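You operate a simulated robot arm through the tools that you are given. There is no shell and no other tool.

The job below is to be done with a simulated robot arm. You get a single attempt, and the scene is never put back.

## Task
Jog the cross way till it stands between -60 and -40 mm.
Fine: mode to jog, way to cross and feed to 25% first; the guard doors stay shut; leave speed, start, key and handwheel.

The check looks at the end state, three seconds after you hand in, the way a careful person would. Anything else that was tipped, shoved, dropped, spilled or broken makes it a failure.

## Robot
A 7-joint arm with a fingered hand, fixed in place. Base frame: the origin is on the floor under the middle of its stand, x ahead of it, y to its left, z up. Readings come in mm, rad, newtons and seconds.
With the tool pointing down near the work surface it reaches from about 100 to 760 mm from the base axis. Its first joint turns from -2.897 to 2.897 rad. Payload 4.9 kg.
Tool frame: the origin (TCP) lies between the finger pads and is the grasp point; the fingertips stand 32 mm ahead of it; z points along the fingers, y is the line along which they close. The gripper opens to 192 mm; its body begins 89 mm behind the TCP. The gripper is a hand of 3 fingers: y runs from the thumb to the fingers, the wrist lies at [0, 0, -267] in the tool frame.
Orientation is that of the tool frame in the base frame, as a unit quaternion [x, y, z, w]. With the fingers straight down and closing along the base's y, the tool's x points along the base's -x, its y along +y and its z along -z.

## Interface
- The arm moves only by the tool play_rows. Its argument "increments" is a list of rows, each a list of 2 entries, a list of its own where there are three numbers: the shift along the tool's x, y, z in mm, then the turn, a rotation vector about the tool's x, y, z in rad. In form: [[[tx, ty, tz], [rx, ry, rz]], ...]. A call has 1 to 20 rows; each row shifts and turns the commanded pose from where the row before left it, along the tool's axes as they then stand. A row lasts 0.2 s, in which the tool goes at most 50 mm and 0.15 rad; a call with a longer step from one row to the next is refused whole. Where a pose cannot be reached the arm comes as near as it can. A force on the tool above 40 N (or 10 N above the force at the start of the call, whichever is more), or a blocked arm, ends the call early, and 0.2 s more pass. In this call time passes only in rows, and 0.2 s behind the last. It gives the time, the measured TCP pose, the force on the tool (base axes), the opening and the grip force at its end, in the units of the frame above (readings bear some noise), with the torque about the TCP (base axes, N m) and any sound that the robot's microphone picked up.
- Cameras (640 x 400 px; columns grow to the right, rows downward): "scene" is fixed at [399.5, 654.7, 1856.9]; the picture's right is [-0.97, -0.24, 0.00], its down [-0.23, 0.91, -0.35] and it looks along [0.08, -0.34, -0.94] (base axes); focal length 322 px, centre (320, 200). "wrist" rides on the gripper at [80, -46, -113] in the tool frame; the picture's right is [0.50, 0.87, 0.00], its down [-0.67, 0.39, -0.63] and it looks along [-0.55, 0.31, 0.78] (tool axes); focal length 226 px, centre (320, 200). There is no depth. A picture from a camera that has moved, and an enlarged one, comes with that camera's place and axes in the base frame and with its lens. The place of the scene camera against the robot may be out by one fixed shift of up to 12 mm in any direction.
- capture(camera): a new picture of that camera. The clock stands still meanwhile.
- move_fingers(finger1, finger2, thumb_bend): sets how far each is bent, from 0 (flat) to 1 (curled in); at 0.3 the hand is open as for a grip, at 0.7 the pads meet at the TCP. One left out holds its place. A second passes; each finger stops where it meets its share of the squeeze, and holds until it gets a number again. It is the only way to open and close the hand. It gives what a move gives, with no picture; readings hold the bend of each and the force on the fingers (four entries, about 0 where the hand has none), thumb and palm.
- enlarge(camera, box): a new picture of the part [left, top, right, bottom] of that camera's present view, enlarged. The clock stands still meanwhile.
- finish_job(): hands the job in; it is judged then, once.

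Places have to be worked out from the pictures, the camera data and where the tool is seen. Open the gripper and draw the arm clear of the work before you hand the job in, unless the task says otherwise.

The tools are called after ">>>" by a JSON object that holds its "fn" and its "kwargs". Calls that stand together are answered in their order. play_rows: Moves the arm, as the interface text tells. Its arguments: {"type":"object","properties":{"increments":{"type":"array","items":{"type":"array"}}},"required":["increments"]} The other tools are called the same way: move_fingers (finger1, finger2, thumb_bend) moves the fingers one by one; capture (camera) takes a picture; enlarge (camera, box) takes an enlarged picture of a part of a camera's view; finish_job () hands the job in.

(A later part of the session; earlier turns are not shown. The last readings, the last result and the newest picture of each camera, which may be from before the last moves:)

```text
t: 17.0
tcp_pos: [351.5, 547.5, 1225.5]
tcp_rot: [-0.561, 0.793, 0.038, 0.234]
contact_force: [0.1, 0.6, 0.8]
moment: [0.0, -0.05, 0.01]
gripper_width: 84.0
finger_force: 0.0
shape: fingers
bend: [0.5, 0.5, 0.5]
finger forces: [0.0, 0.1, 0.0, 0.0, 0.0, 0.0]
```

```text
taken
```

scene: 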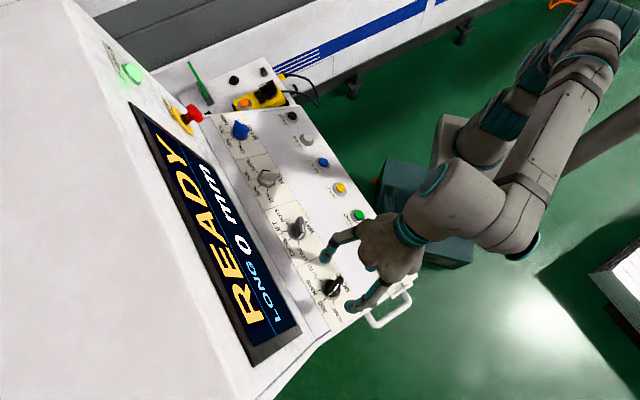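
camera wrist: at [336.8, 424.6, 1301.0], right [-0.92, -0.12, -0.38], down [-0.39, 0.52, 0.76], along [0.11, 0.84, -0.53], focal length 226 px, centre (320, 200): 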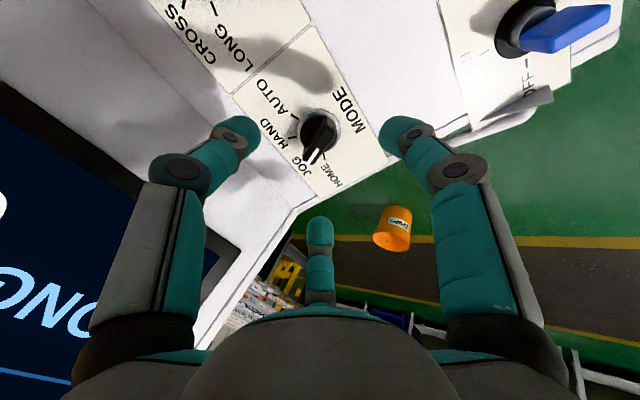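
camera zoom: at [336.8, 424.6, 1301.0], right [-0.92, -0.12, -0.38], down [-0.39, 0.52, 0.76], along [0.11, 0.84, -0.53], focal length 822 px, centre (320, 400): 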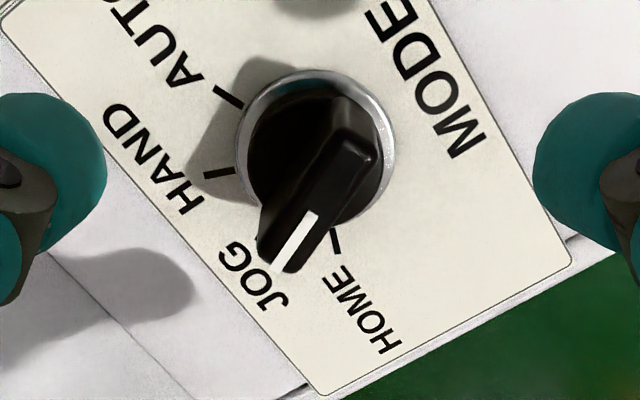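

MODE now sits at JOG. Next is WAY: translate over it 110 mm up, then yaw −0.738 rad so the tool aligns with the bar at LONG.

>>> {"fn": "play_rows", "kwargs": {"increments": [[[16.5, -34.4, 1.3], [0, 0, 0]], [[16.5, -34.4, 1.3], [0, 0, 0]], [[16.5, -34.4, 1.3], [0, 0, 0]], [[16.4, -34.4, 1.3], [0, 0, 0]], [[0, 0, 0], [0, 0, -0.123]], [[0, 0, 0], [0, 0, -0.123]], [[0, 0, 0], [0, 0, -0.123]], [[0, 0, 0], [0, 0, -0.123]], [[0, 0, 0], [0, 0, -0.123]], [[0, 0, 0], [0, 0, -0.123]]]}}

>>> {"fn": "capture", "kwargs": {"camera": "wrist"}}

>>> {"fn": "enlarge", "kwargs": {"camera": "wrist", "box": [240, 90, 400, 200]}}

>>> {"fn": "capture", "kwargs": {"camera": "scene"}}

```text
t: 19.2
tcp_pos: [461.0, 443.3, 1219.5]
tcp_rot: [0.809, -0.537, 0.05, -0.233]
contact_force: [0.2, -0.1, 0.7]
moment: [-0.03, -0.01, -0.01]
gripper_width: 84.0
finger_force: 0.1
shape: fingers
bend: [0.5, 0.5, 0.5]
finger forces: [0.0, 0.1, 0.0, 0.0, 0.1, 0.1]
```

```text
taken
camera wrist: at [496.7, 348.3, 1325.9], right [-0.52, -0.72, -0.46], down [-0.82, 0.27, 0.51], along [-0.24, 0.64, -0.73], focal length 226 px, centre (320, 200)
```

wrist: 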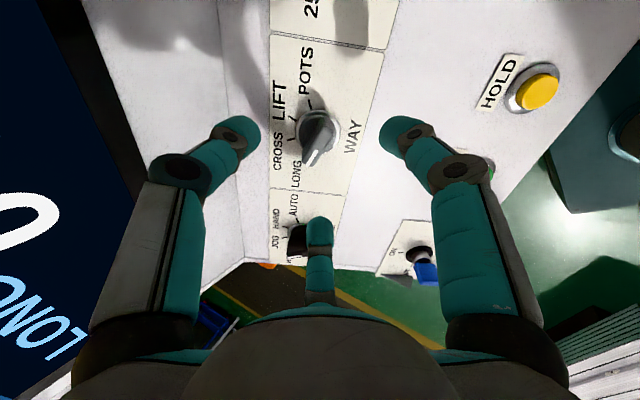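

```text
3.64 times, centred on (320, 145) of wrist
camera zoom: at [496.7, 348.3, 1325.9], right [-0.52, -0.72, -0.46], down [-0.82, 0.27, 0.51], along [-0.24, 0.64, -0.73], focal length 822 px, centre (320, 400)
```

zoom: 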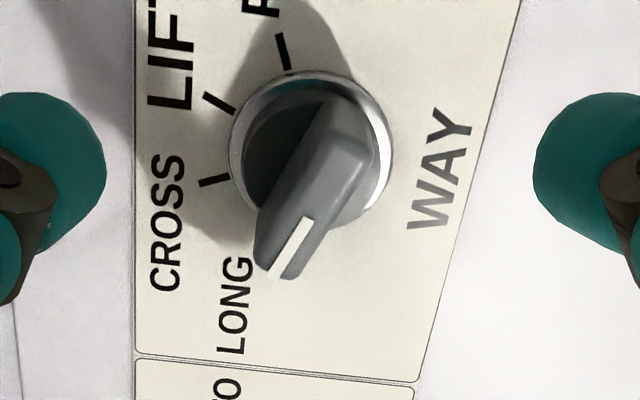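

```text
taken
```

scene: 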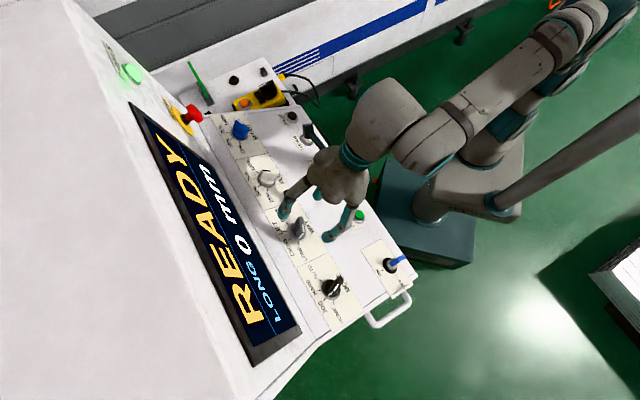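

The bar is well aligned in yaw, and the knob centre is offset about (−0.3, −2.5) mm in tool axes. I'll correct that and descend 63 mm to the same grip height as at MODE.

>>> {"fn": "play_rows", "kwargs": {"increments": [[[-0.3, -2.5, 0], [0, 0, 0]], [[0, 0, 15], [0, 0, 0]], [[0, 0, 15], [0, 0, 0]], [[0, 0, 15], [0, 0, 0]], [[0, 0, 10], [0, 0, 0]], [[0, 0, 8], [0, 0, 0]]]}}

>>> {"fn": "capture", "kwargs": {"camera": "wrist"}}

>>> {"fn": "enlarge", "kwargs": {"camera": "wrist", "box": [240, 110, 400, 240]}}

>>> {"fn": "enlarge", "kwargs": {"camera": "scene", "box": [230, 140, 390, 280]}}

```text
t: 20.6
tcp_pos: [483.6, 464.8, 1166.2]
tcp_rot: [0.809, -0.537, 0.049, -0.233]
contact_force: [-0.3, 0.4, -0.1]
moment: [0.01, 0.0, 0.0]
gripper_width: 84.0
finger_force: 0.0
shape: fingers
bend: [0.5, 0.5, 0.5]
finger forces: [0.0, 0.1, 0.0, 0.0, 0.0, 0.1]
```

```text
taken
camera wrist: at [519.1, 370.3, 1271.8], right [-0.52, -0.72, -0.46], down [-0.82, 0.27, 0.51], along [-0.24, 0.64, -0.73], focal length 226 px, centre (320, 200)
```

wrist: 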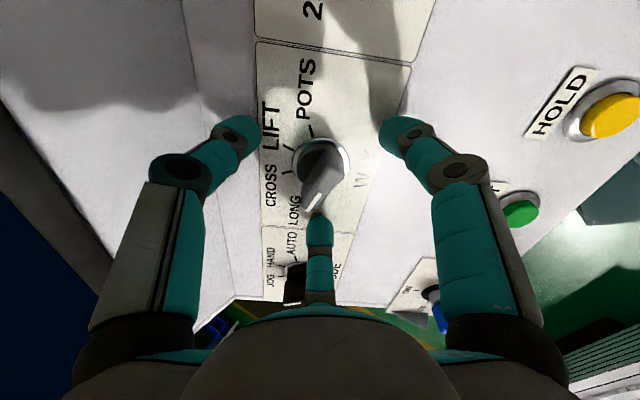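

```text
3.08 times, centred on (320, 175) of wrist
camera zoom: at [519.1, 370.3, 1271.8], right [-0.52, -0.72, -0.46], down [-0.82, 0.27, 0.51], along [-0.24, 0.64, -0.73], focal length 696 px, centre (320, 277)
```

zoom: 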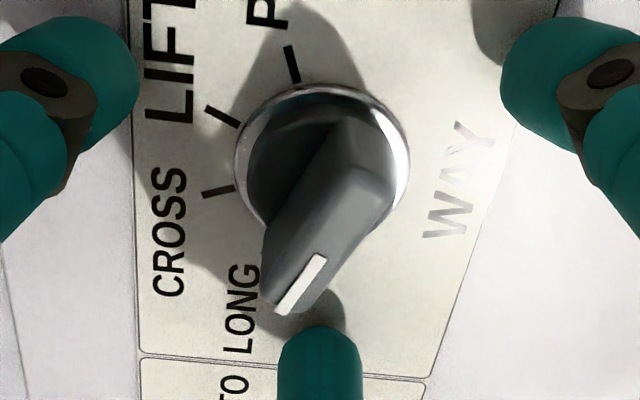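

```text
2.86 times, centred on (310, 210) of scene
camera zoom: at [399.5, 654.7, 1856.9], right [-0.97, -0.24, 0.0], down [-0.23, 0.91, -0.35], along [0.08, -0.34, -0.94], focal length 919 px, centre (349, 171)
```

zoom: 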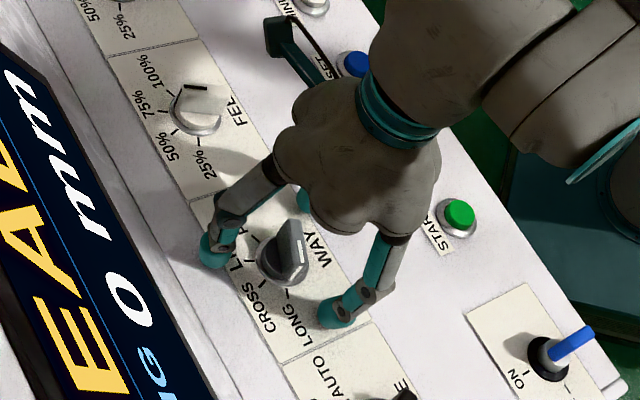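

The knob now looks about 2.7 mm toward tool +x. I'll trim that with 2 mm of descent, then begin closing.

>>> {"fn": "play_rows", "kwargs": {"increments": [[[2.7, 0, 2], [0, 0, 0]]]}}

>>> {"fn": "move_fingers", "kwargs": {"finger1": 0.59, "finger2": 0.59, "thumb_bend": 0.65}}

>>> {"fn": "enlarge", "kwargs": {"camera": "wrist", "box": [240, 110, 400, 240]}}

```text
t: 21.0
tcp_pos: [486.2, 462.5, 1163.7]
tcp_rot: [0.809, -0.537, 0.049, -0.233]
contact_force: [0.3, 0.1, 0.0]
moment: [0.02, -0.04, 0.0]
gripper_width: 84.0
finger_force: 0.0
shape: fingers
bend: [0.5, 0.5, 0.5]
finger forces: [0.1, 0.0, 0.0, 0.0, 0.0, 0.0]
```

```text
t: 22.0
tcp_pos: [485.5, 462.6, 1163.6]
tcp_rot: [0.809, -0.536, 0.051, -0.233]
contact_force: [2.2, -0.2, 1.7]
moment: [0.04, -0.11, -0.06]
gripper_width: 36.9
finger_force: 1.0
shape: fingers
bend: [0.59, 0.59, 0.64]
finger forces: [0.0, 0.1, 0.1, 0.0, 2.5, 0.1]
```

```text
3.08 times, centred on (320, 175) of wrist
camera zoom: at [520.9, 368.3, 1269.7], right [-0.52, -0.72, -0.46], down [-0.82, 0.27, 0.51], along [-0.24, 0.64, -0.73], focal length 696 px, centre (320, 277)
```

zoom: 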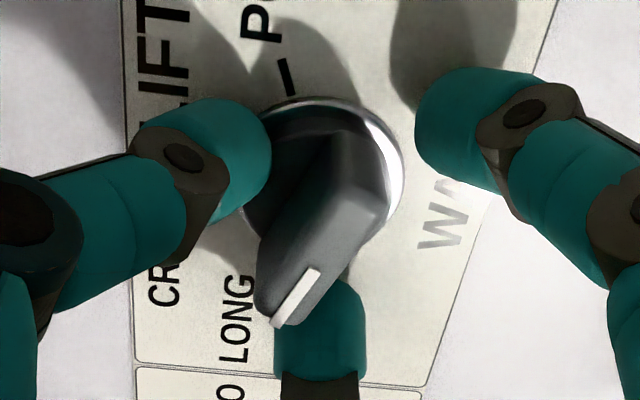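

The thumb touched at 0.64 with 2.5 N, a bit earlier than at MODE but fine. I'll close the fingers onto the bar.

>>> {"fn": "move_fingers", "kwargs": {"finger1": 0.65, "finger2": 0.64, "thumb_bend": 0.66}}

>>> {"fn": "enlarge", "kwargs": {"camera": "wrist", "box": [240, 110, 400, 240]}}

```text
t: 23.0
tcp_pos: [485.7, 461.7, 1163.8]
tcp_rot: [0.809, -0.537, 0.05, -0.234]
contact_force: [0.0, -1.7, 2.2]
moment: [0.01, -0.05, 0.0]
gripper_width: 28.8
finger_force: 4.9
shape: fingers
bend: [0.62, 0.62, 0.64]
finger forces: [3.0, 2.6, 0.0, 0.0, 4.5, 0.1]
```

```text
3.08 times, centred on (320, 175) of wrist
camera zoom: at [520.8, 368.3, 1269.5], right [-0.52, -0.72, -0.46], down [-0.82, 0.27, 0.51], along [-0.24, 0.64, -0.73], focal length 696 px, centre (320, 277)
```

zoom: 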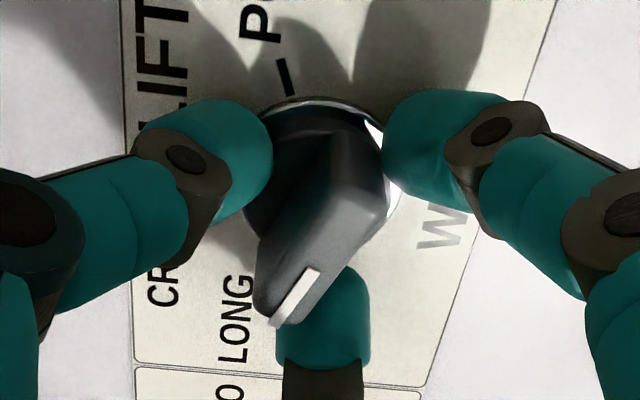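

The grip is stable at 3, 2.6 and 4.5 N. I'll rotate +0.81 rad (clockwise) from LONG to CROSS.

>>> {"fn": "play_rows", "kwargs": {"increments": [[[0, 0, 0], [0, 0, 0.09]], [[0, 0, 0], [0, 0, 0.09]], [[0, 0, 0], [0, 0, 0.09]], [[0, 0, 0], [0, 0, 0.09]], [[0, 0, 0], [0, 0, 0.09]], [[0, 0, 0], [0, 0, 0.09]], [[0, 0, 0], [0, 0, 0.09]], [[0, 0, 0], [0, 0, 0.09]], [[0, 0, 0], [0, 0, 0.09]]]}}

>>> {"fn": "capture", "kwargs": {"camera": "wrist"}}

>>> {"fn": "enlarge", "kwargs": {"camera": "wrist", "box": [240, 110, 400, 240]}}

>>> {"fn": "capture", "kwargs": {"camera": "scene"}}

```text
t: 25.0
tcp_pos: [484.1, 461.5, 1162.5]
tcp_rot: [-0.531, 0.813, 0.046, 0.234]
contact_force: [-5.4, 0.0, 0.5]
moment: [0.04, 0.1, 0.07]
gripper_width: 27.9
finger_force: 5.0
shape: fingers
bend: [0.62, 0.61, 0.65]
finger forces: [3.9, 4.3, 0.0, 0.0, 1.7, 0.1]
```

```text
taken
camera wrist: at [462.6, 336.9, 1236.5], right [-0.93, -0.05, -0.36], down [-0.33, 0.53, 0.78], along [0.16, 0.85, -0.51], focal length 226 px, centre (320, 200)
```

wrist: 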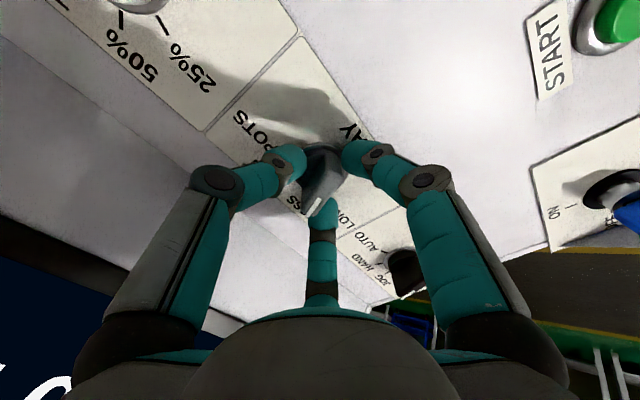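

```text
3.08 times, centred on (320, 175) of wrist
camera zoom: at [462.6, 336.9, 1236.5], right [-0.93, -0.05, -0.36], down [-0.33, 0.53, 0.78], along [0.16, 0.85, -0.51], focal length 696 px, centre (320, 277)
```

zoom: 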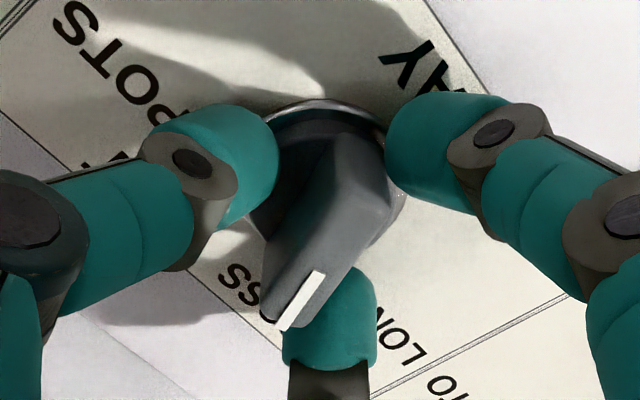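

```text
taken
```

scene: 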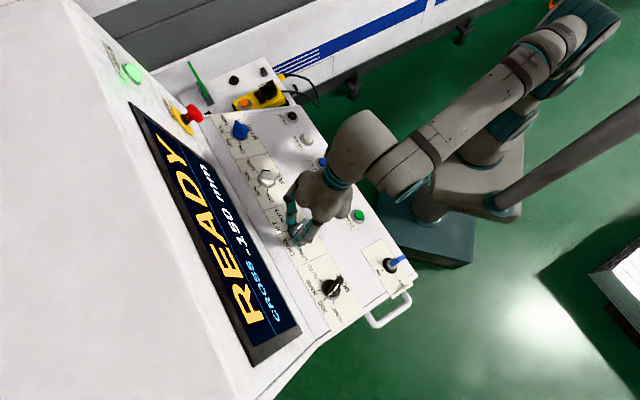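

The display now reads CROSS with a negative value. I'll zoom in to read it.

>>> {"fn": "enlarge", "kwargs": {"camera": "scene", "box": [160, 120, 310, 350]}}

>>> {"fn": "enlarge", "kwargs": {"camera": "scene", "box": [190, 150, 300, 240]}}

```text
1.74 times, centred on (235, 235) of scene
camera zoom: at [399.5, 654.7, 1856.9], right [-0.97, -0.24, 0.0], down [-0.23, 0.91, -0.35], along [0.08, -0.34, -0.94], focal length 560 px, centre (468, 139)
```

zoom: 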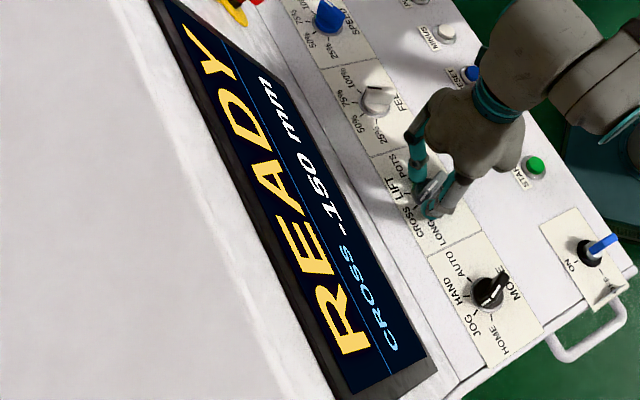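

```text
4.44 times, centred on (245, 195) of scene
camera zoom: at [399.5, 654.7, 1856.9], right [-0.97, -0.24, 0.0], down [-0.23, 0.91, -0.35], along [0.08, -0.34, -0.94], focal length 1430 px, centre (653, 222)
```

zoom: 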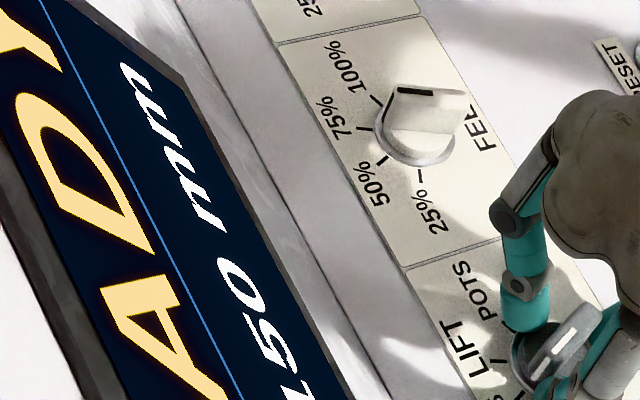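

The display reads CROSS −150 mm, so the way knob is set and I'll need to jog plus by about 100 mm later. Now I'll release WAY and retract.

>>> {"fn": "move_fingers", "kwargs": {"finger1": 0.5, "finger2": 0.5, "thumb_bend": 0.5}}

>>> {"fn": "play_rows", "kwargs": {"increments": [[[0, 0, -16], [0, 0, 0]], [[0, 0, -25], [0, 0, 0]], [[0, 0, -25], [0, 0, 0]], [[13.8, -35.3, 0.35], [0, 0, 0]], [[13.8, -35.3, 0.35], [0, 0, 0]], [[13.8, -35.3, 0.35], [0, 0, 0]], [[13.8, -35.3, 0.35], [0, 0, 0]], [[0, 0, 0], [0, 0, 0.135]], [[0, 0, 0], [0, 0, 0.135]], [[0, 0, 0], [0, 0, 0.135]], [[0, 0, 0], [0, 0, 0.135]], [[0, 0, 0], [0, 0, 0.135]], [[0, 0, 0], [0, 0, 0.135]]]}}

>>> {"fn": "capture", "kwargs": {"camera": "wrist"}}

>>> {"fn": "enlarge", "kwargs": {"camera": "wrist", "box": [240, 90, 400, 200]}}

>>> {"fn": "capture", "kwargs": {"camera": "scene"}}

```text
t: 26.0
tcp_pos: [485.2, 460.3, 1162.7]
tcp_rot: [-0.531, 0.813, 0.046, 0.234]
contact_force: [0.0, -0.4, 0.4]
moment: [0.01, 0.0, -0.02]
gripper_width: 83.8
finger_force: 0.0
shape: fingers
bend: [0.5, 0.5, 0.5]
finger forces: [0.0, 0.0, 0.0, 0.0, 0.0, 0.0]
```

```text
t: 28.8
tcp_pos: [572.6, 333.3, 1221.3]
tcp_rot: [-0.167, 0.957, 0.134, 0.196]
contact_force: [0.1, 0.0, -0.6]
moment: [0.0, 0.02, -0.02]
gripper_width: 83.7
finger_force: 0.0
shape: fingers
bend: [0.5, 0.5, 0.5]
finger forces: [0.0, 0.0, 0.0, 0.0, 0.0, 0.0]
```

```text
taken
camera wrist: at [483.2, 233.0, 1279.2], right [-0.76, 0.65, -0.04], down [0.23, 0.33, 0.92], along [0.61, 0.68, -0.4], focal length 226 px, centre (320, 200)
```

wrist: 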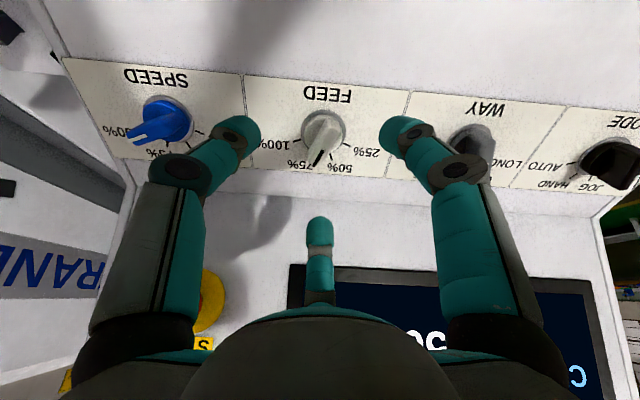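

```text
3.64 times, centred on (320, 145) of wrist
camera zoom: at [483.2, 233.0, 1279.2], right [-0.76, 0.65, -0.04], down [0.23, 0.33, 0.92], along [0.61, 0.68, -0.4], focal length 822 px, centre (320, 400)
```

zoom: 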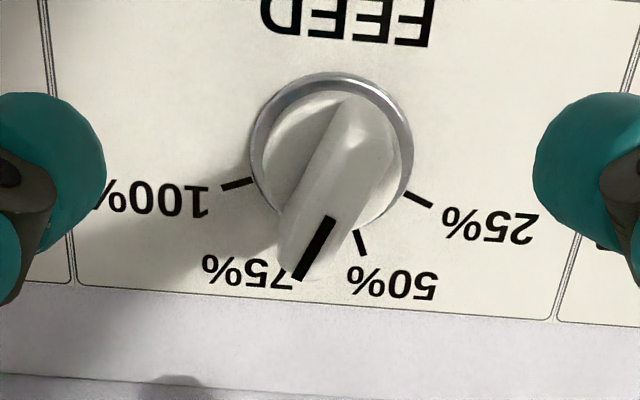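

```text
taken
```

scene: 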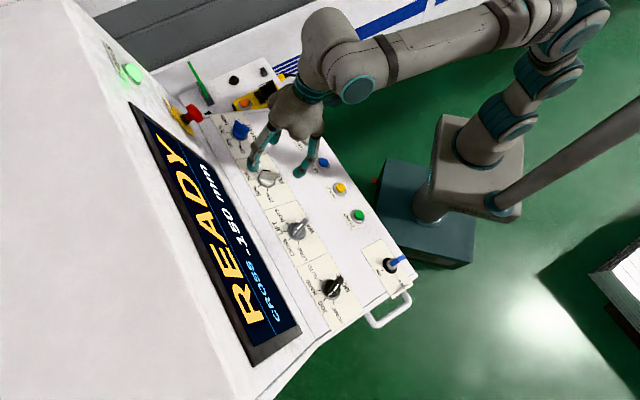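

The FEED knob is offset about (2.2, 2.5) mm and 0.05 rad from the tool. I'll correct that and descend 64 mm to grip height.

>>> {"fn": "play_rows", "kwargs": {"increments": [[[2.2, 2.5, 0], [0, 0, -0.05]], [[0, 0, 15], [0, 0, 0]], [[0, 0, 15], [0, 0, 0]], [[0, 0, 15], [0, 0, 0]], [[0, 0, 10], [0, 0, 0]], [[0, 0, 8], [0, 0, 0]]]}}

>>> {"fn": "capture", "kwargs": {"camera": "wrist"}}

>>> {"fn": "enlarge", "kwargs": {"camera": "wrist", "box": [240, 110, 400, 240]}}

>>> {"fn": "enlarge", "kwargs": {"camera": "scene", "box": [200, 90, 360, 230]}}

```text
t: 30.2
tcp_pos: [588.3, 355.2, 1166.0]
tcp_rot: [-0.192, 0.952, 0.129, 0.2]
contact_force: [-0.1, 0.1, 0.5]
moment: [0.0, 0.04, 0.0]
gripper_width: 83.7
finger_force: 0.1
shape: fingers
bend: [0.5, 0.5, 0.5]
finger forces: [0.0, 0.0, 0.1, 0.0, 0.0, 0.1]
```

```text
taken
camera wrist: at [503.2, 251.6, 1223.3], right [-0.79, 0.61, -0.07], down [0.2, 0.35, 0.91], along [0.59, 0.7, -0.4], focal length 226 px, centre (320, 200)
```

wrist: 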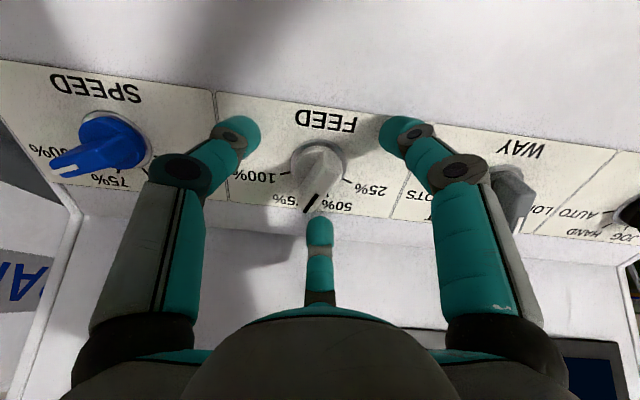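

```text
3.08 times, centred on (320, 175) of wrist
camera zoom: at [503.2, 251.6, 1223.3], right [-0.79, 0.61, -0.07], down [0.2, 0.35, 0.91], along [0.59, 0.7, -0.4], focal length 696 px, centre (320, 277)
```

zoom: 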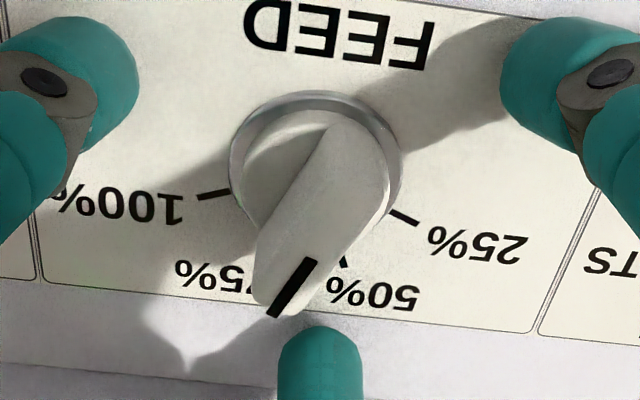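

```text
2.86 times, centred on (280, 160) of scene
camera zoom: at [399.5, 654.7, 1856.9], right [-0.97, -0.24, 0.0], down [-0.23, 0.91, -0.35], along [0.08, -0.34, -0.94], focal length 919 px, centre (434, 314)
```

zoom: 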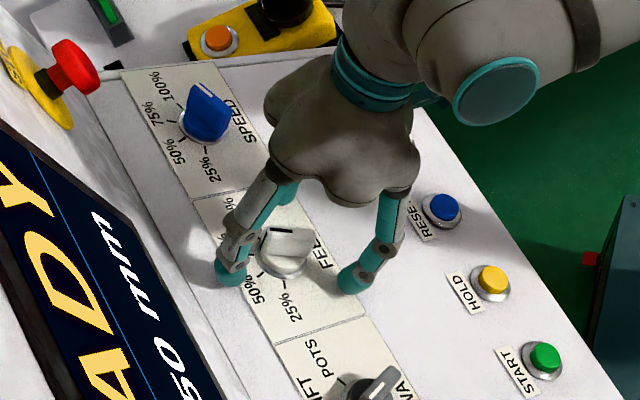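

The FEED bar is aligned, but it needs the same ~2.5 mm x trim as WAY. I'll apply it, drop 2 mm and close partway.

>>> {"fn": "play_rows", "kwargs": {"increments": [[[2.5, 0, 2], [0, 0, 0]]]}}

>>> {"fn": "move_fingers", "kwargs": {"finger1": 0.59, "finger2": 0.59, "thumb_bend": 0.64}}

>>> {"fn": "enlarge", "kwargs": {"camera": "wrist", "box": [240, 110, 400, 240]}}

```text
t: 30.6
tcp_pos: [588.2, 355.5, 1162.5]
tcp_rot: [-0.192, 0.952, 0.13, 0.201]
contact_force: [0.4, -0.2, 0.6]
moment: [0.02, 0.01, 0.0]
gripper_width: 83.6
finger_force: 0.0
shape: fingers
bend: [0.5, 0.5, 0.5]
finger forces: [0.0, 0.0, 0.0, 0.0, 0.1, 0.0]
```

```text
t: 31.6
tcp_pos: [587.4, 354.9, 1162.3]
tcp_rot: [-0.193, 0.952, 0.13, 0.2]
contact_force: [0.1, -0.4, 0.0]
moment: [0.0, 0.0, -0.02]
gripper_width: 37.0
finger_force: 0.1
shape: fingers
bend: [0.59, 0.59, 0.64]
finger forces: [0.0, 0.0, 0.0, 0.0, 0.2, 0.0]
```

```text
3.08 times, centred on (320, 175) of wrist
camera zoom: at [502.2, 251.6, 1220.4], right [-0.79, 0.62, -0.07], down [0.2, 0.35, 0.91], along [0.59, 0.7, -0.4], focal length 696 px, centre (320, 277)
```

zoom: 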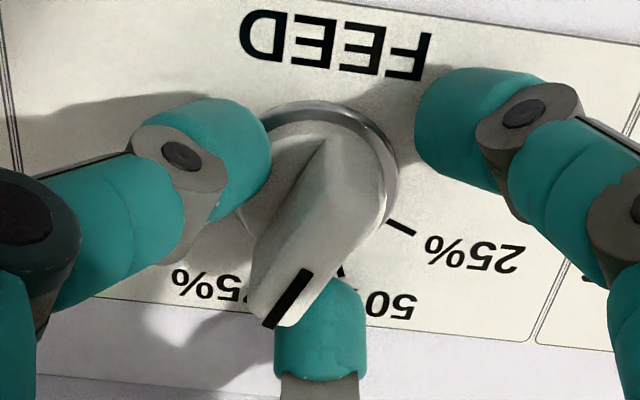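

Nothing is loaded yet and the bar sits well between the fingers. I'll close them onto it.

>>> {"fn": "move_fingers", "kwargs": {"finger1": 0.65, "finger2": 0.64, "thumb_bend": 0.67}}

>>> {"fn": "enlarge", "kwargs": {"camera": "wrist", "box": [240, 110, 400, 240]}}

```text
t: 32.6
tcp_pos: [586.5, 354.7, 1163.3]
tcp_rot: [-0.193, 0.952, 0.129, 0.2]
contact_force: [-0.5, 2.1, 1.6]
moment: [0.05, -0.04, 0.01]
gripper_width: 22.7
finger_force: 3.8
shape: fingers
bend: [0.63, 0.62, 0.67]
finger forces: [2.2, 2.9, 0.1, 0.1, 2.3, 0.1]
```

```text
3.08 times, centred on (320, 175) of wrist
camera zoom: at [502.2, 251.7, 1220.7], right [-0.79, 0.62, -0.07], down [0.2, 0.35, 0.92], along [0.59, 0.71, -0.4], focal length 696 px, centre (320, 277)
```

zoom: 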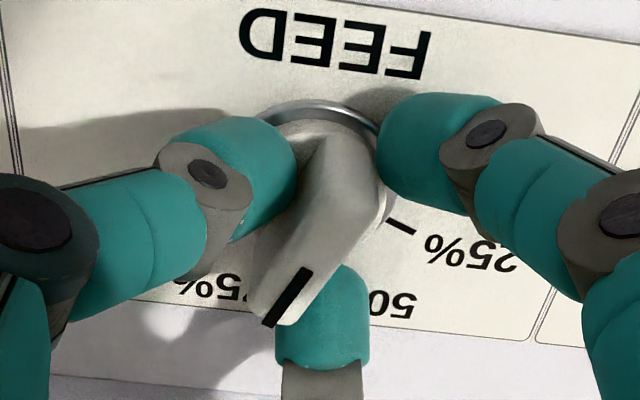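

All three contacts are holding at 2–3 N. I'll rotate −0.8 rad (the first half of two detent steps) and check.

>>> {"fn": "play_rows", "kwargs": {"increments": [[[0, 0, 0], [0, 0, -0.1]], [[0, 0, 0], [0, 0, -0.1]], [[0, 0, 0], [0, 0, -0.1]], [[0, 0, 0], [0, 0, -0.1]], [[0, 0, 0], [0, 0, -0.1]], [[0, 0, 0], [0, 0, -0.1]], [[0, 0, 0], [0, 0, -0.1]], [[0, 0, 0], [0, 0, -0.1]]]}}

>>> {"fn": "enlarge", "kwargs": {"camera": "wrist", "box": [240, 110, 400, 240]}}

```text
t: 34.4
tcp_pos: [587.8, 356.0, 1162.9]
tcp_rot: [-0.547, 0.801, 0.042, 0.237]
contact_force: [0.6, -10.1, 12.7]
moment: [-0.24, -0.4, -0.31]
gripper_width: 22.9
finger_force: 10.7
shape: fingers
bend: [0.64, 0.63, 0.67]
finger forces: [0.9, 1.0, 0.1, 0.0, 19.2, 0.0]
```

```text
3.08 times, centred on (320, 175) of wrist
camera zoom: at [568.9, 231.3, 1238.3], right [-0.92, -0.09, -0.38], down [-0.37, 0.52, 0.77], along [0.13, 0.85, -0.52], focal length 696 px, centre (320, 277)
```

zoom: 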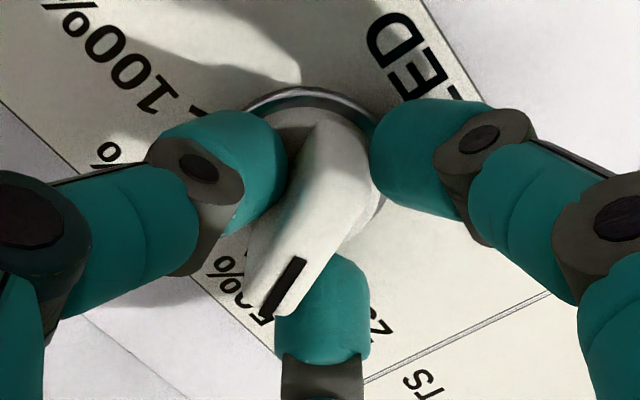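

The bar followed to 50%, but thumb force rose to 19 N with ~14 N pushing off the panel, so I'm slightly off-centre and low. I'll relieve this by moving −1.5 mm in y and 3 mm back off the panel.

>>> {"fn": "play_rows", "kwargs": {"increments": [[[0, -0.8, -1.5], [0, 0, 0]], [[0, -0.7, -1.5], [0, 0, 0]]]}}

>>> {"fn": "enlarge", "kwargs": {"camera": "wrist", "box": [240, 110, 400, 240]}}

```text
t: 35.0
tcp_pos: [586.7, 353.8, 1163.2]
tcp_rot: [-0.548, 0.802, 0.042, 0.234]
contact_force: [2.5, 1.8, 2.8]
moment: [0.05, -0.2, -0.01]
gripper_width: 22.8
finger_force: 4.1
shape: fingers
bend: [0.64, 0.63, 0.66]
finger forces: [1.0, 0.7, 0.1, 0.0, 6.9, 0.1]
```

```text
3.08 times, centred on (320, 175) of wrist
camera zoom: at [568.1, 230.3, 1238.6], right [-0.92, -0.09, -0.37], down [-0.36, 0.53, 0.77], along [0.13, 0.85, -0.52], focal length 696 px, centre (320, 277)
```

zoom: 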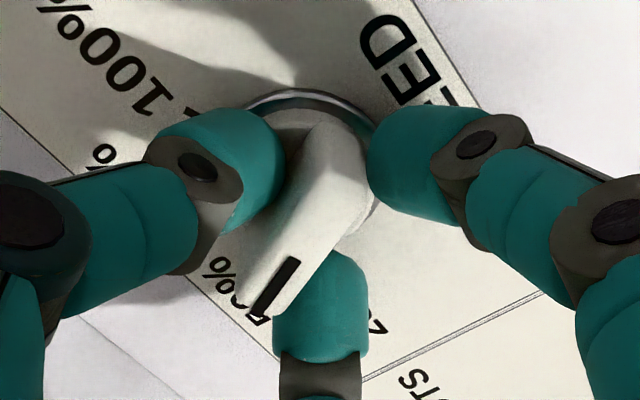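

Forces have relaxed: thumb 6.9 N, and the bar still sits ~2–3 mm toward −y. I'll shift −2 mm in y and continue rotating −0.4 rad.

>>> {"fn": "play_rows", "kwargs": {"increments": [[[0, -1, 0], [0, 0, 0]], [[0, -1, 0], [0, 0, 0]], [[0, 0, 0], [0, 0, -0.1]], [[0, 0, 0], [0, 0, -0.1]], [[0, 0, 0], [0, 0, -0.1]], [[0, 0, 0], [0, 0, -0.1]]]}}

>>> {"fn": "enlarge", "kwargs": {"camera": "wrist", "box": [240, 110, 400, 240]}}

```text
t: 36.4
tcp_pos: [590.7, 355.0, 1165.0]
tcp_rot: [0.697, -0.677, 0.007, -0.237]
contact_force: [-1.9, -0.6, 0.4]
moment: [-0.06, 0.06, -0.01]
gripper_width: 23.1
finger_force: 2.1
shape: fingers
bend: [0.64, 0.63, 0.67]
finger forces: [2.6, 1.2, 0.0, 0.1, 1.3, 0.0]
```

```text
3.08 times, centred on (320, 175) of wrist
camera zoom: at [602.9, 239.3, 1255.9], right [-0.77, -0.45, -0.45], down [-0.63, 0.44, 0.64], along [-0.09, 0.78, -0.62], focal length 696 px, centre (320, 277)
```

zoom: 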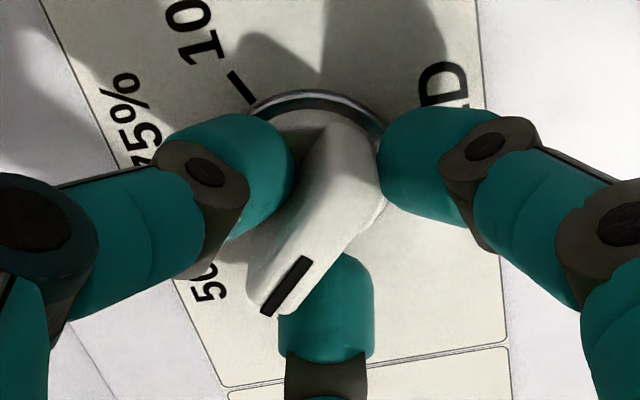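

Contact forces are now balanced and small, and the bar keeps following. I'll rotate the remaining −0.4 rad to 25%.

>>> {"fn": "play_rows", "kwargs": {"increments": [[[0, 0, 0], [0, 0, -0.1]], [[0, 0, 0], [0, 0, -0.1]], [[0, 0, 0], [0, 0, -0.1]], [[0, 0, 0], [0, 0, -0.1]]]}}

>>> {"fn": "capture", "kwargs": {"camera": "wrist"}}

>>> {"fn": "enlarge", "kwargs": {"camera": "wrist", "box": [240, 110, 400, 240]}}

>>> {"fn": "enlarge", "kwargs": {"camera": "scene", "box": [200, 90, 360, 230]}}

```text
t: 37.4
tcp_pos: [590.7, 353.3, 1165.7]
tcp_rot: [0.817, -0.525, 0.053, -0.232]
contact_force: [0.8, -2.4, -0.1]
moment: [-0.03, -0.02, -0.05]
gripper_width: 23.8
finger_force: 2.7
shape: fingers
bend: [0.64, 0.64, 0.66]
finger forces: [2.3, 0.7, 0.0, 0.0, 2.1, 0.1]
```

```text
taken
camera wrist: at [626.2, 261.5, 1273.3], right [-0.5, -0.74, -0.46], down [-0.83, 0.26, 0.5], along [-0.25, 0.63, -0.74], focal length 226 px, centre (320, 200)
```

wrist: 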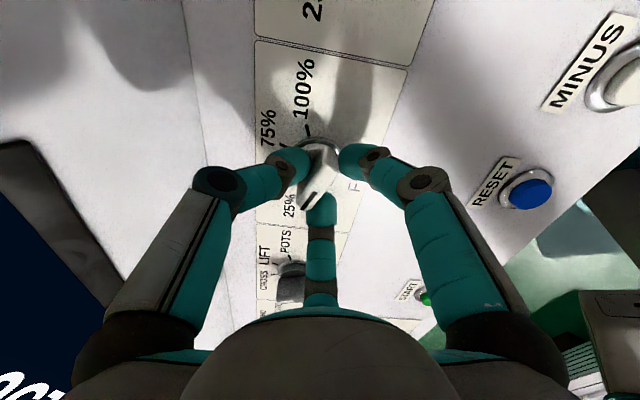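

```text
3.08 times, centred on (320, 175) of wrist
camera zoom: at [626.2, 261.5, 1273.3], right [-0.5, -0.74, -0.46], down [-0.83, 0.26, 0.5], along [-0.25, 0.63, -0.74], focal length 696 px, centre (320, 277)
```

zoom: 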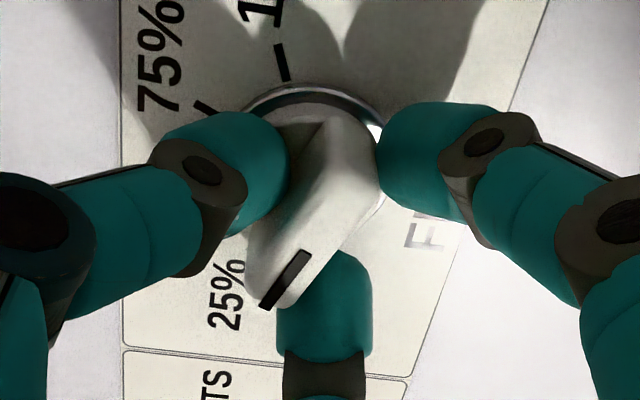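

```text
2.86 times, centred on (280, 160) of scene
camera zoom: at [399.5, 654.7, 1856.9], right [-0.97, -0.24, 0.0], down [-0.23, 0.91, -0.35], along [0.08, -0.34, -0.94], focal length 919 px, centre (434, 314)
```

zoom: 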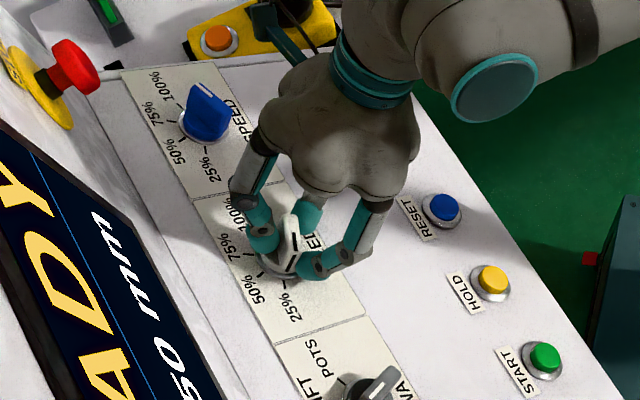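

The bar now points at 25%. I'll open the hand and retract along the tool axis to verify.

>>> {"fn": "move_fingers", "kwargs": {"finger1": 0.5, "finger2": 0.5, "thumb_bend": 0.5}}

>>> {"fn": "play_rows", "kwargs": {"increments": [[[0, 0, -16], [0, 0, 0]], [[0, 0, -25], [0, 0, 0]], [[0, 0, -30], [0, 0, 0]], [[0, 0, -30], [0, 0, 0]]]}}

>>> {"fn": "capture", "kwargs": {"camera": "wrist"}}

>>> {"fn": "enlarge", "kwargs": {"camera": "wrist", "box": [240, 60, 400, 170]}}

>>> {"fn": "capture", "kwargs": {"camera": "scene"}}

```text
t: 38.4
tcp_pos: [588.6, 353.9, 1165.4]
tcp_rot: [0.817, -0.525, 0.054, -0.233]
contact_force: [0.9, 0.5, 0.0]
moment: [0.0, 0.0, -0.01]
gripper_width: 83.9
finger_force: 0.2
shape: fingers
bend: [0.5, 0.5, 0.5]
finger forces: [0.0, 0.0, 0.1, 0.0, 0.0, 0.0]
```

```text
t: 39.4
tcp_pos: [558.0, 318.7, 1253.7]
tcp_rot: [0.817, -0.524, 0.054, -0.232]
contact_force: [0.4, -0.5, -1.0]
moment: [-0.01, 0.0, 0.03]
gripper_width: 83.8
finger_force: 0.2
shape: fingers
bend: [0.5, 0.5, 0.5]
finger forces: [0.0, 0.0, 0.0, 0.0, 0.1, 0.1]
```

```text
taken
camera wrist: at [594.2, 227.0, 1360.7], right [-0.5, -0.74, -0.45], down [-0.83, 0.26, 0.5], along [-0.25, 0.63, -0.74], focal length 226 px, centre (320, 200)
```

wrist: 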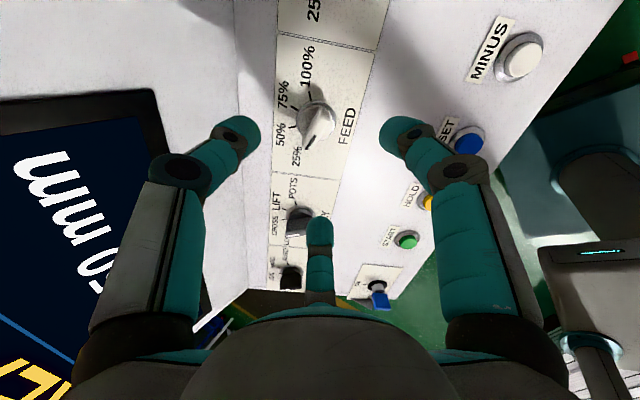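

```text
3.64 times, centred on (320, 115) of wrist
camera zoom: at [594.2, 227.0, 1360.7], right [-0.5, -0.74, -0.45], down [-0.83, 0.26, 0.5], along [-0.25, 0.63, -0.74], focal length 822 px, centre (320, 509)
```

zoom: 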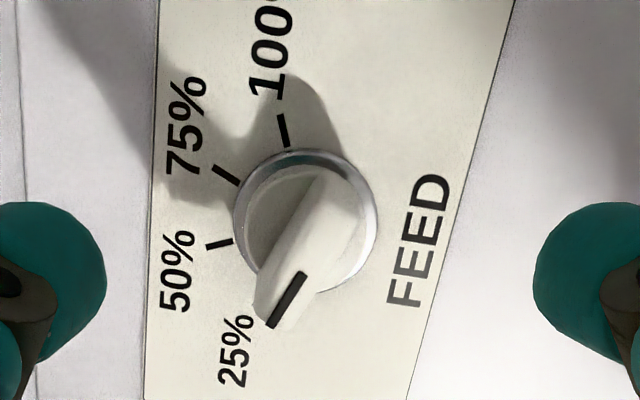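

```text
taken
```

scene: 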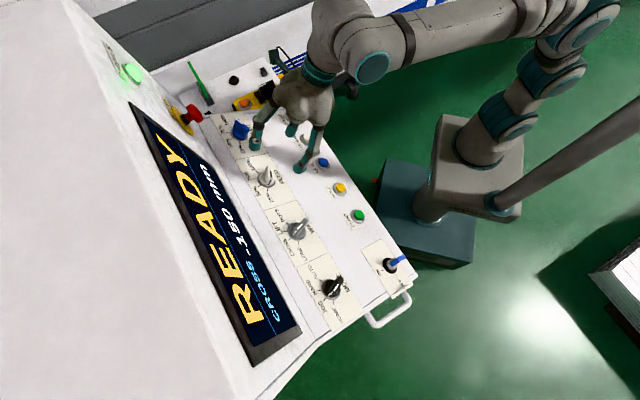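

FEED is at 25%, so all three selectors are set and CROSS still reads −150 mm. Next I'll close the fingers into a compact poker, yaw back +1.17 rad and move to hover over the PLUS button, estimated near (609, 122, 1045).

>>> {"fn": "move_fingers", "kwargs": {"finger1": 0.69, "finger2": 0.69, "thumb_bend": 0.69}}

>>> {"fn": "play_rows", "kwargs": {"increments": [[[0, 0, 0], [0, 0, 0.147]], [[0, 0, 0], [0, 0, 0.147]], [[0, 0, 0], [0, 0, 0.147]], [[0, 0, 0], [0, 0, 0.147]], [[0, 0, 0], [0, 0, 0.146]], [[0, 0, 0], [0, 0, 0.146]], [[0, 0, 0], [0, 0, 0.145]], [[0, 0, 0], [0, 0, 0.145]], [[28, -23.7, 1.2], [0, 0, 0]], [[28, -23.7, 1.2], [0, 0, 0]], [[28, -23.7, 1.2], [0, 0, 0]], [[28, -23.7, 1.2], [0, 0, 0]], [[28, -23.7, 1.2], [0, 0, 0]], [[28, -23.7, 1.2], [0, 0, 0]], [[28, -23.7, 1.2], [0, 0, 0]]]}}

>>> {"fn": "capture", "kwargs": {"camera": "wrist"}}

>>> {"fn": "capture", "kwargs": {"camera": "scene"}}

```text
t: 40.4
tcp_pos: [558.1, 319.4, 1253.9]
tcp_rot: [0.817, -0.525, 0.053, -0.233]
contact_force: [-0.3, 0.1, 0.3]
moment: [-0.01, 0.04, -0.01]
gripper_width: 6.4
finger_force: 0.0
shape: fingers
bend: [0.69, 0.69, 0.69]
finger forces: [0.0, 0.0, 0.0, 0.0, 0.1, 0.0]
```

```text
t: 43.6
tcp_pos: [563.8, 76.6, 1162.6]
tcp_rot: [-0.391, 0.889, 0.084, 0.223]
contact_force: [0.1, -0.1, 0.1]
moment: [0.03, -0.02, 0.02]
gripper_width: 6.1
finger_force: 0.1
shape: fingers
bend: [0.69, 0.69, 0.69]
finger forces: [0.1, 0.0, 0.0, 0.1, 0.1, 0.0]
```

```text
taken
camera wrist: at [512.3, -44.8, 1226.2], right [-0.93, 0.26, -0.25], down [-0.09, 0.5, 0.86], along [0.35, 0.83, -0.44], focal length 226 px, centre (320, 200)
```

wrist: 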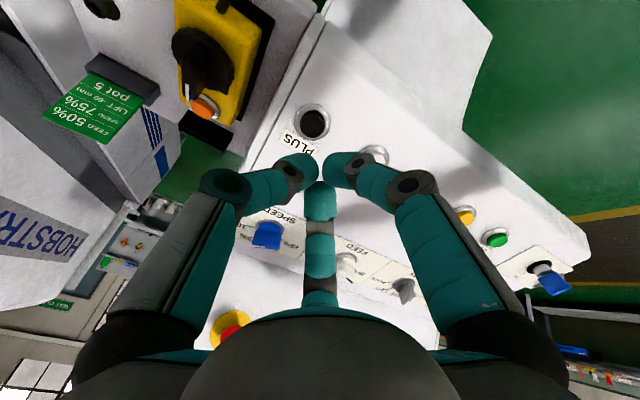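

```text
taken
```

scene: 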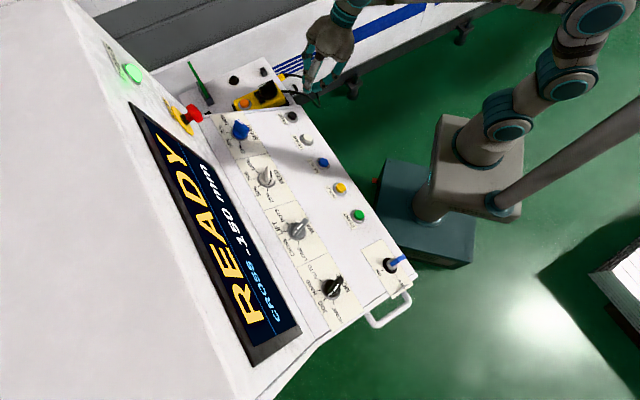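

The PLUS button appears at about (313, 122), nearly on the tool axis. I'll zoom for exact alignment and also read the green card nearby.

>>> {"fn": "enlarge", "kwargs": {"camera": "wrist", "box": [250, 80, 410, 180]}}

>>> {"fn": "enlarge", "kwargs": {"camera": "wrist", "box": [20, 40, 180, 150]}}

>>> {"fn": "enlarge", "kwargs": {"camera": "scene", "box": [240, 60, 360, 150]}}

```text
4.00 times, centred on (330, 130) of wrist
camera zoom: at [512.3, -44.8, 1226.2], right [-0.93, 0.26, -0.25], down [-0.09, 0.5, 0.86], along [0.35, 0.83, -0.44], focal length 904 px, centre (280, 480)
```

zoom: 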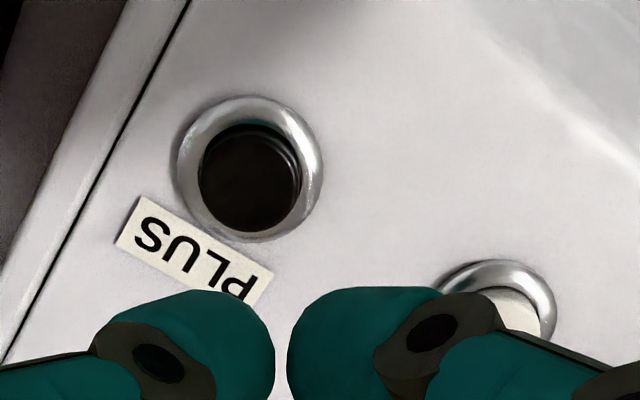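

```text
3.64 times, centred on (100, 95) of wrist
camera zoom: at [512.3, -44.8, 1226.2], right [-0.93, 0.26, -0.25], down [-0.09, 0.5, 0.86], along [0.35, 0.83, -0.44], focal length 822 px, centre (1120, 582)
```

zoom: 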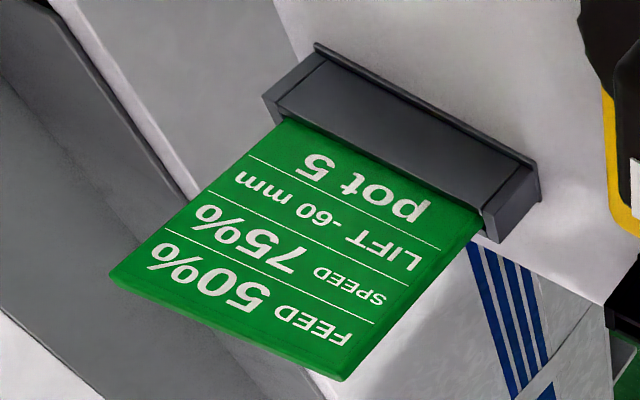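

```text
4.44 times, centred on (300, 105) of scene
camera zoom: at [399.5, 654.7, 1856.9], right [-0.97, -0.24, 0.0], down [-0.23, 0.91, -0.35], along [0.08, -0.34, -0.94], focal length 1430 px, centre (409, 622)
```

zoom: 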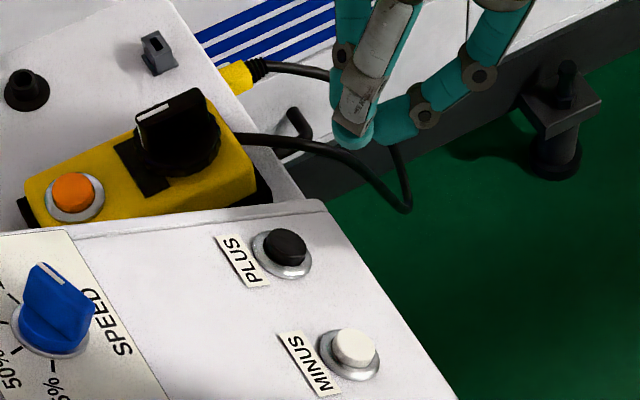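

The green card is for another job, so I'll ignore it. The PLUS cap lies about (−1, −8.5) mm from the tool axis at roughly 122 mm depth; I'll centre on it, come 60 mm closer and re-check.

>>> {"fn": "play_rows", "kwargs": {"increments": [[[-1, -8.5, 0], [0, 0, 0]], [[0, 0, 20], [0, 0, 0]], [[0, 0, 20], [0, 0, 0]], [[0, 0, 20], [0, 0, 0]]]}}

>>> {"fn": "capture", "kwargs": {"camera": "wrist"}}

>>> {"fn": "enlarge", "kwargs": {"camera": "wrist", "box": [240, 100, 400, 200]}}

>>> {"fn": "enlarge", "kwargs": {"camera": "scene", "box": [240, 60, 360, 150]}}

```text
t: 44.6
tcp_pos: [590.4, 94.6, 1107.6]
tcp_rot: [-0.391, 0.889, 0.083, 0.224]
contact_force: [0.3, -0.4, 0.3]
moment: [-0.01, 0.03, 0.0]
gripper_width: 6.5
finger_force: 0.1
shape: fingers
bend: [0.69, 0.69, 0.69]
finger forces: [0.0, 0.0, 0.1, 0.1, 0.0, 0.0]
```

```text
taken
camera wrist: at [539.8, -26.2, 1172.6], right [-0.93, 0.26, -0.25], down [-0.09, 0.5, 0.86], along [0.35, 0.83, -0.44], focal length 226 px, centre (320, 200)
```

wrist: 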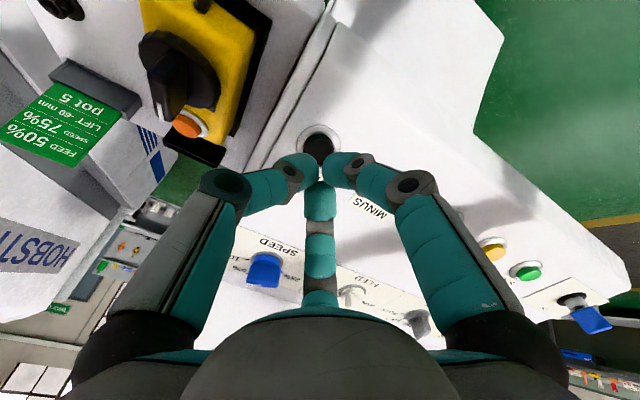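

```text
4.00 times, centred on (320, 150) of wrist
camera zoom: at [539.8, -26.2, 1172.6], right [-0.93, 0.26, -0.25], down [-0.09, 0.5, 0.86], along [0.35, 0.83, -0.44], focal length 904 px, centre (320, 400)
```

zoom: 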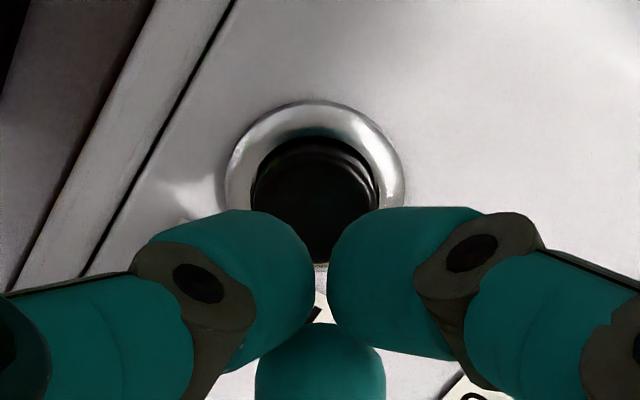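

```text
4.44 times, centred on (300, 105) of scene
camera zoom: at [399.5, 654.7, 1856.9], right [-0.97, -0.24, 0.0], down [-0.23, 0.91, -0.35], along [0.08, -0.34, -0.94], focal length 1430 px, centre (409, 622)
```

zoom: 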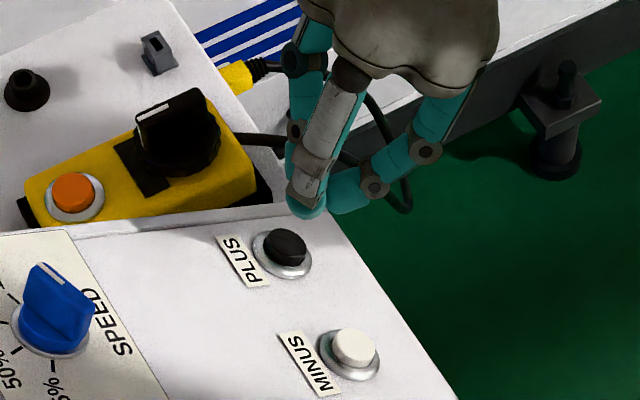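

The readings suggest the tool hadn't quite settled at the commanded spot. I'll wait two idle rows and re-measure.

>>> {"fn": "play_rows", "kwargs": {"increments": [[[0, 0, 0], [0, 0, 0]], [[0, 0, 0], [0, 0, 0]]]}}

>>> {"fn": "enlarge", "kwargs": {"camera": "wrist", "box": [240, 100, 400, 200]}}

```text
t: 45.2
tcp_pos: [591.5, 95.5, 1108.5]
tcp_rot: [-0.39, 0.889, 0.083, 0.225]
contact_force: [-0.3, 0.4, -0.2]
moment: [0.0, -0.02, 0.02]
gripper_width: 6.3
finger_force: 0.1
shape: fingers
bend: [0.69, 0.69, 0.69]
finger forces: [0.1, 0.1, 0.0, 0.1, 0.1, 0.1]
```

```text
4.00 times, centred on (320, 150) of wrist
camera zoom: at [539.7, -26.1, 1172.5], right [-0.93, 0.26, -0.25], down [-0.09, 0.5, 0.86], along [0.35, 0.83, -0.44], focal length 904 px, centre (320, 400)
```

zoom: 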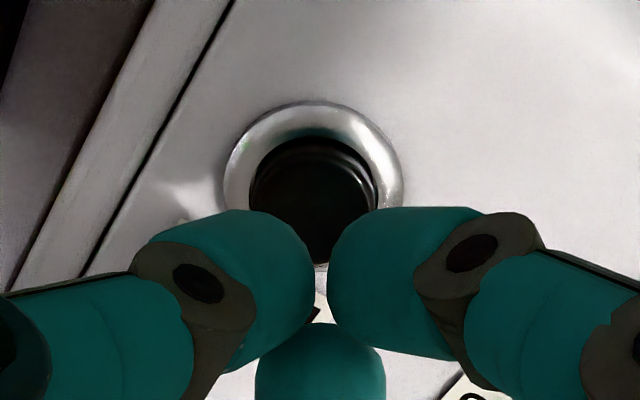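

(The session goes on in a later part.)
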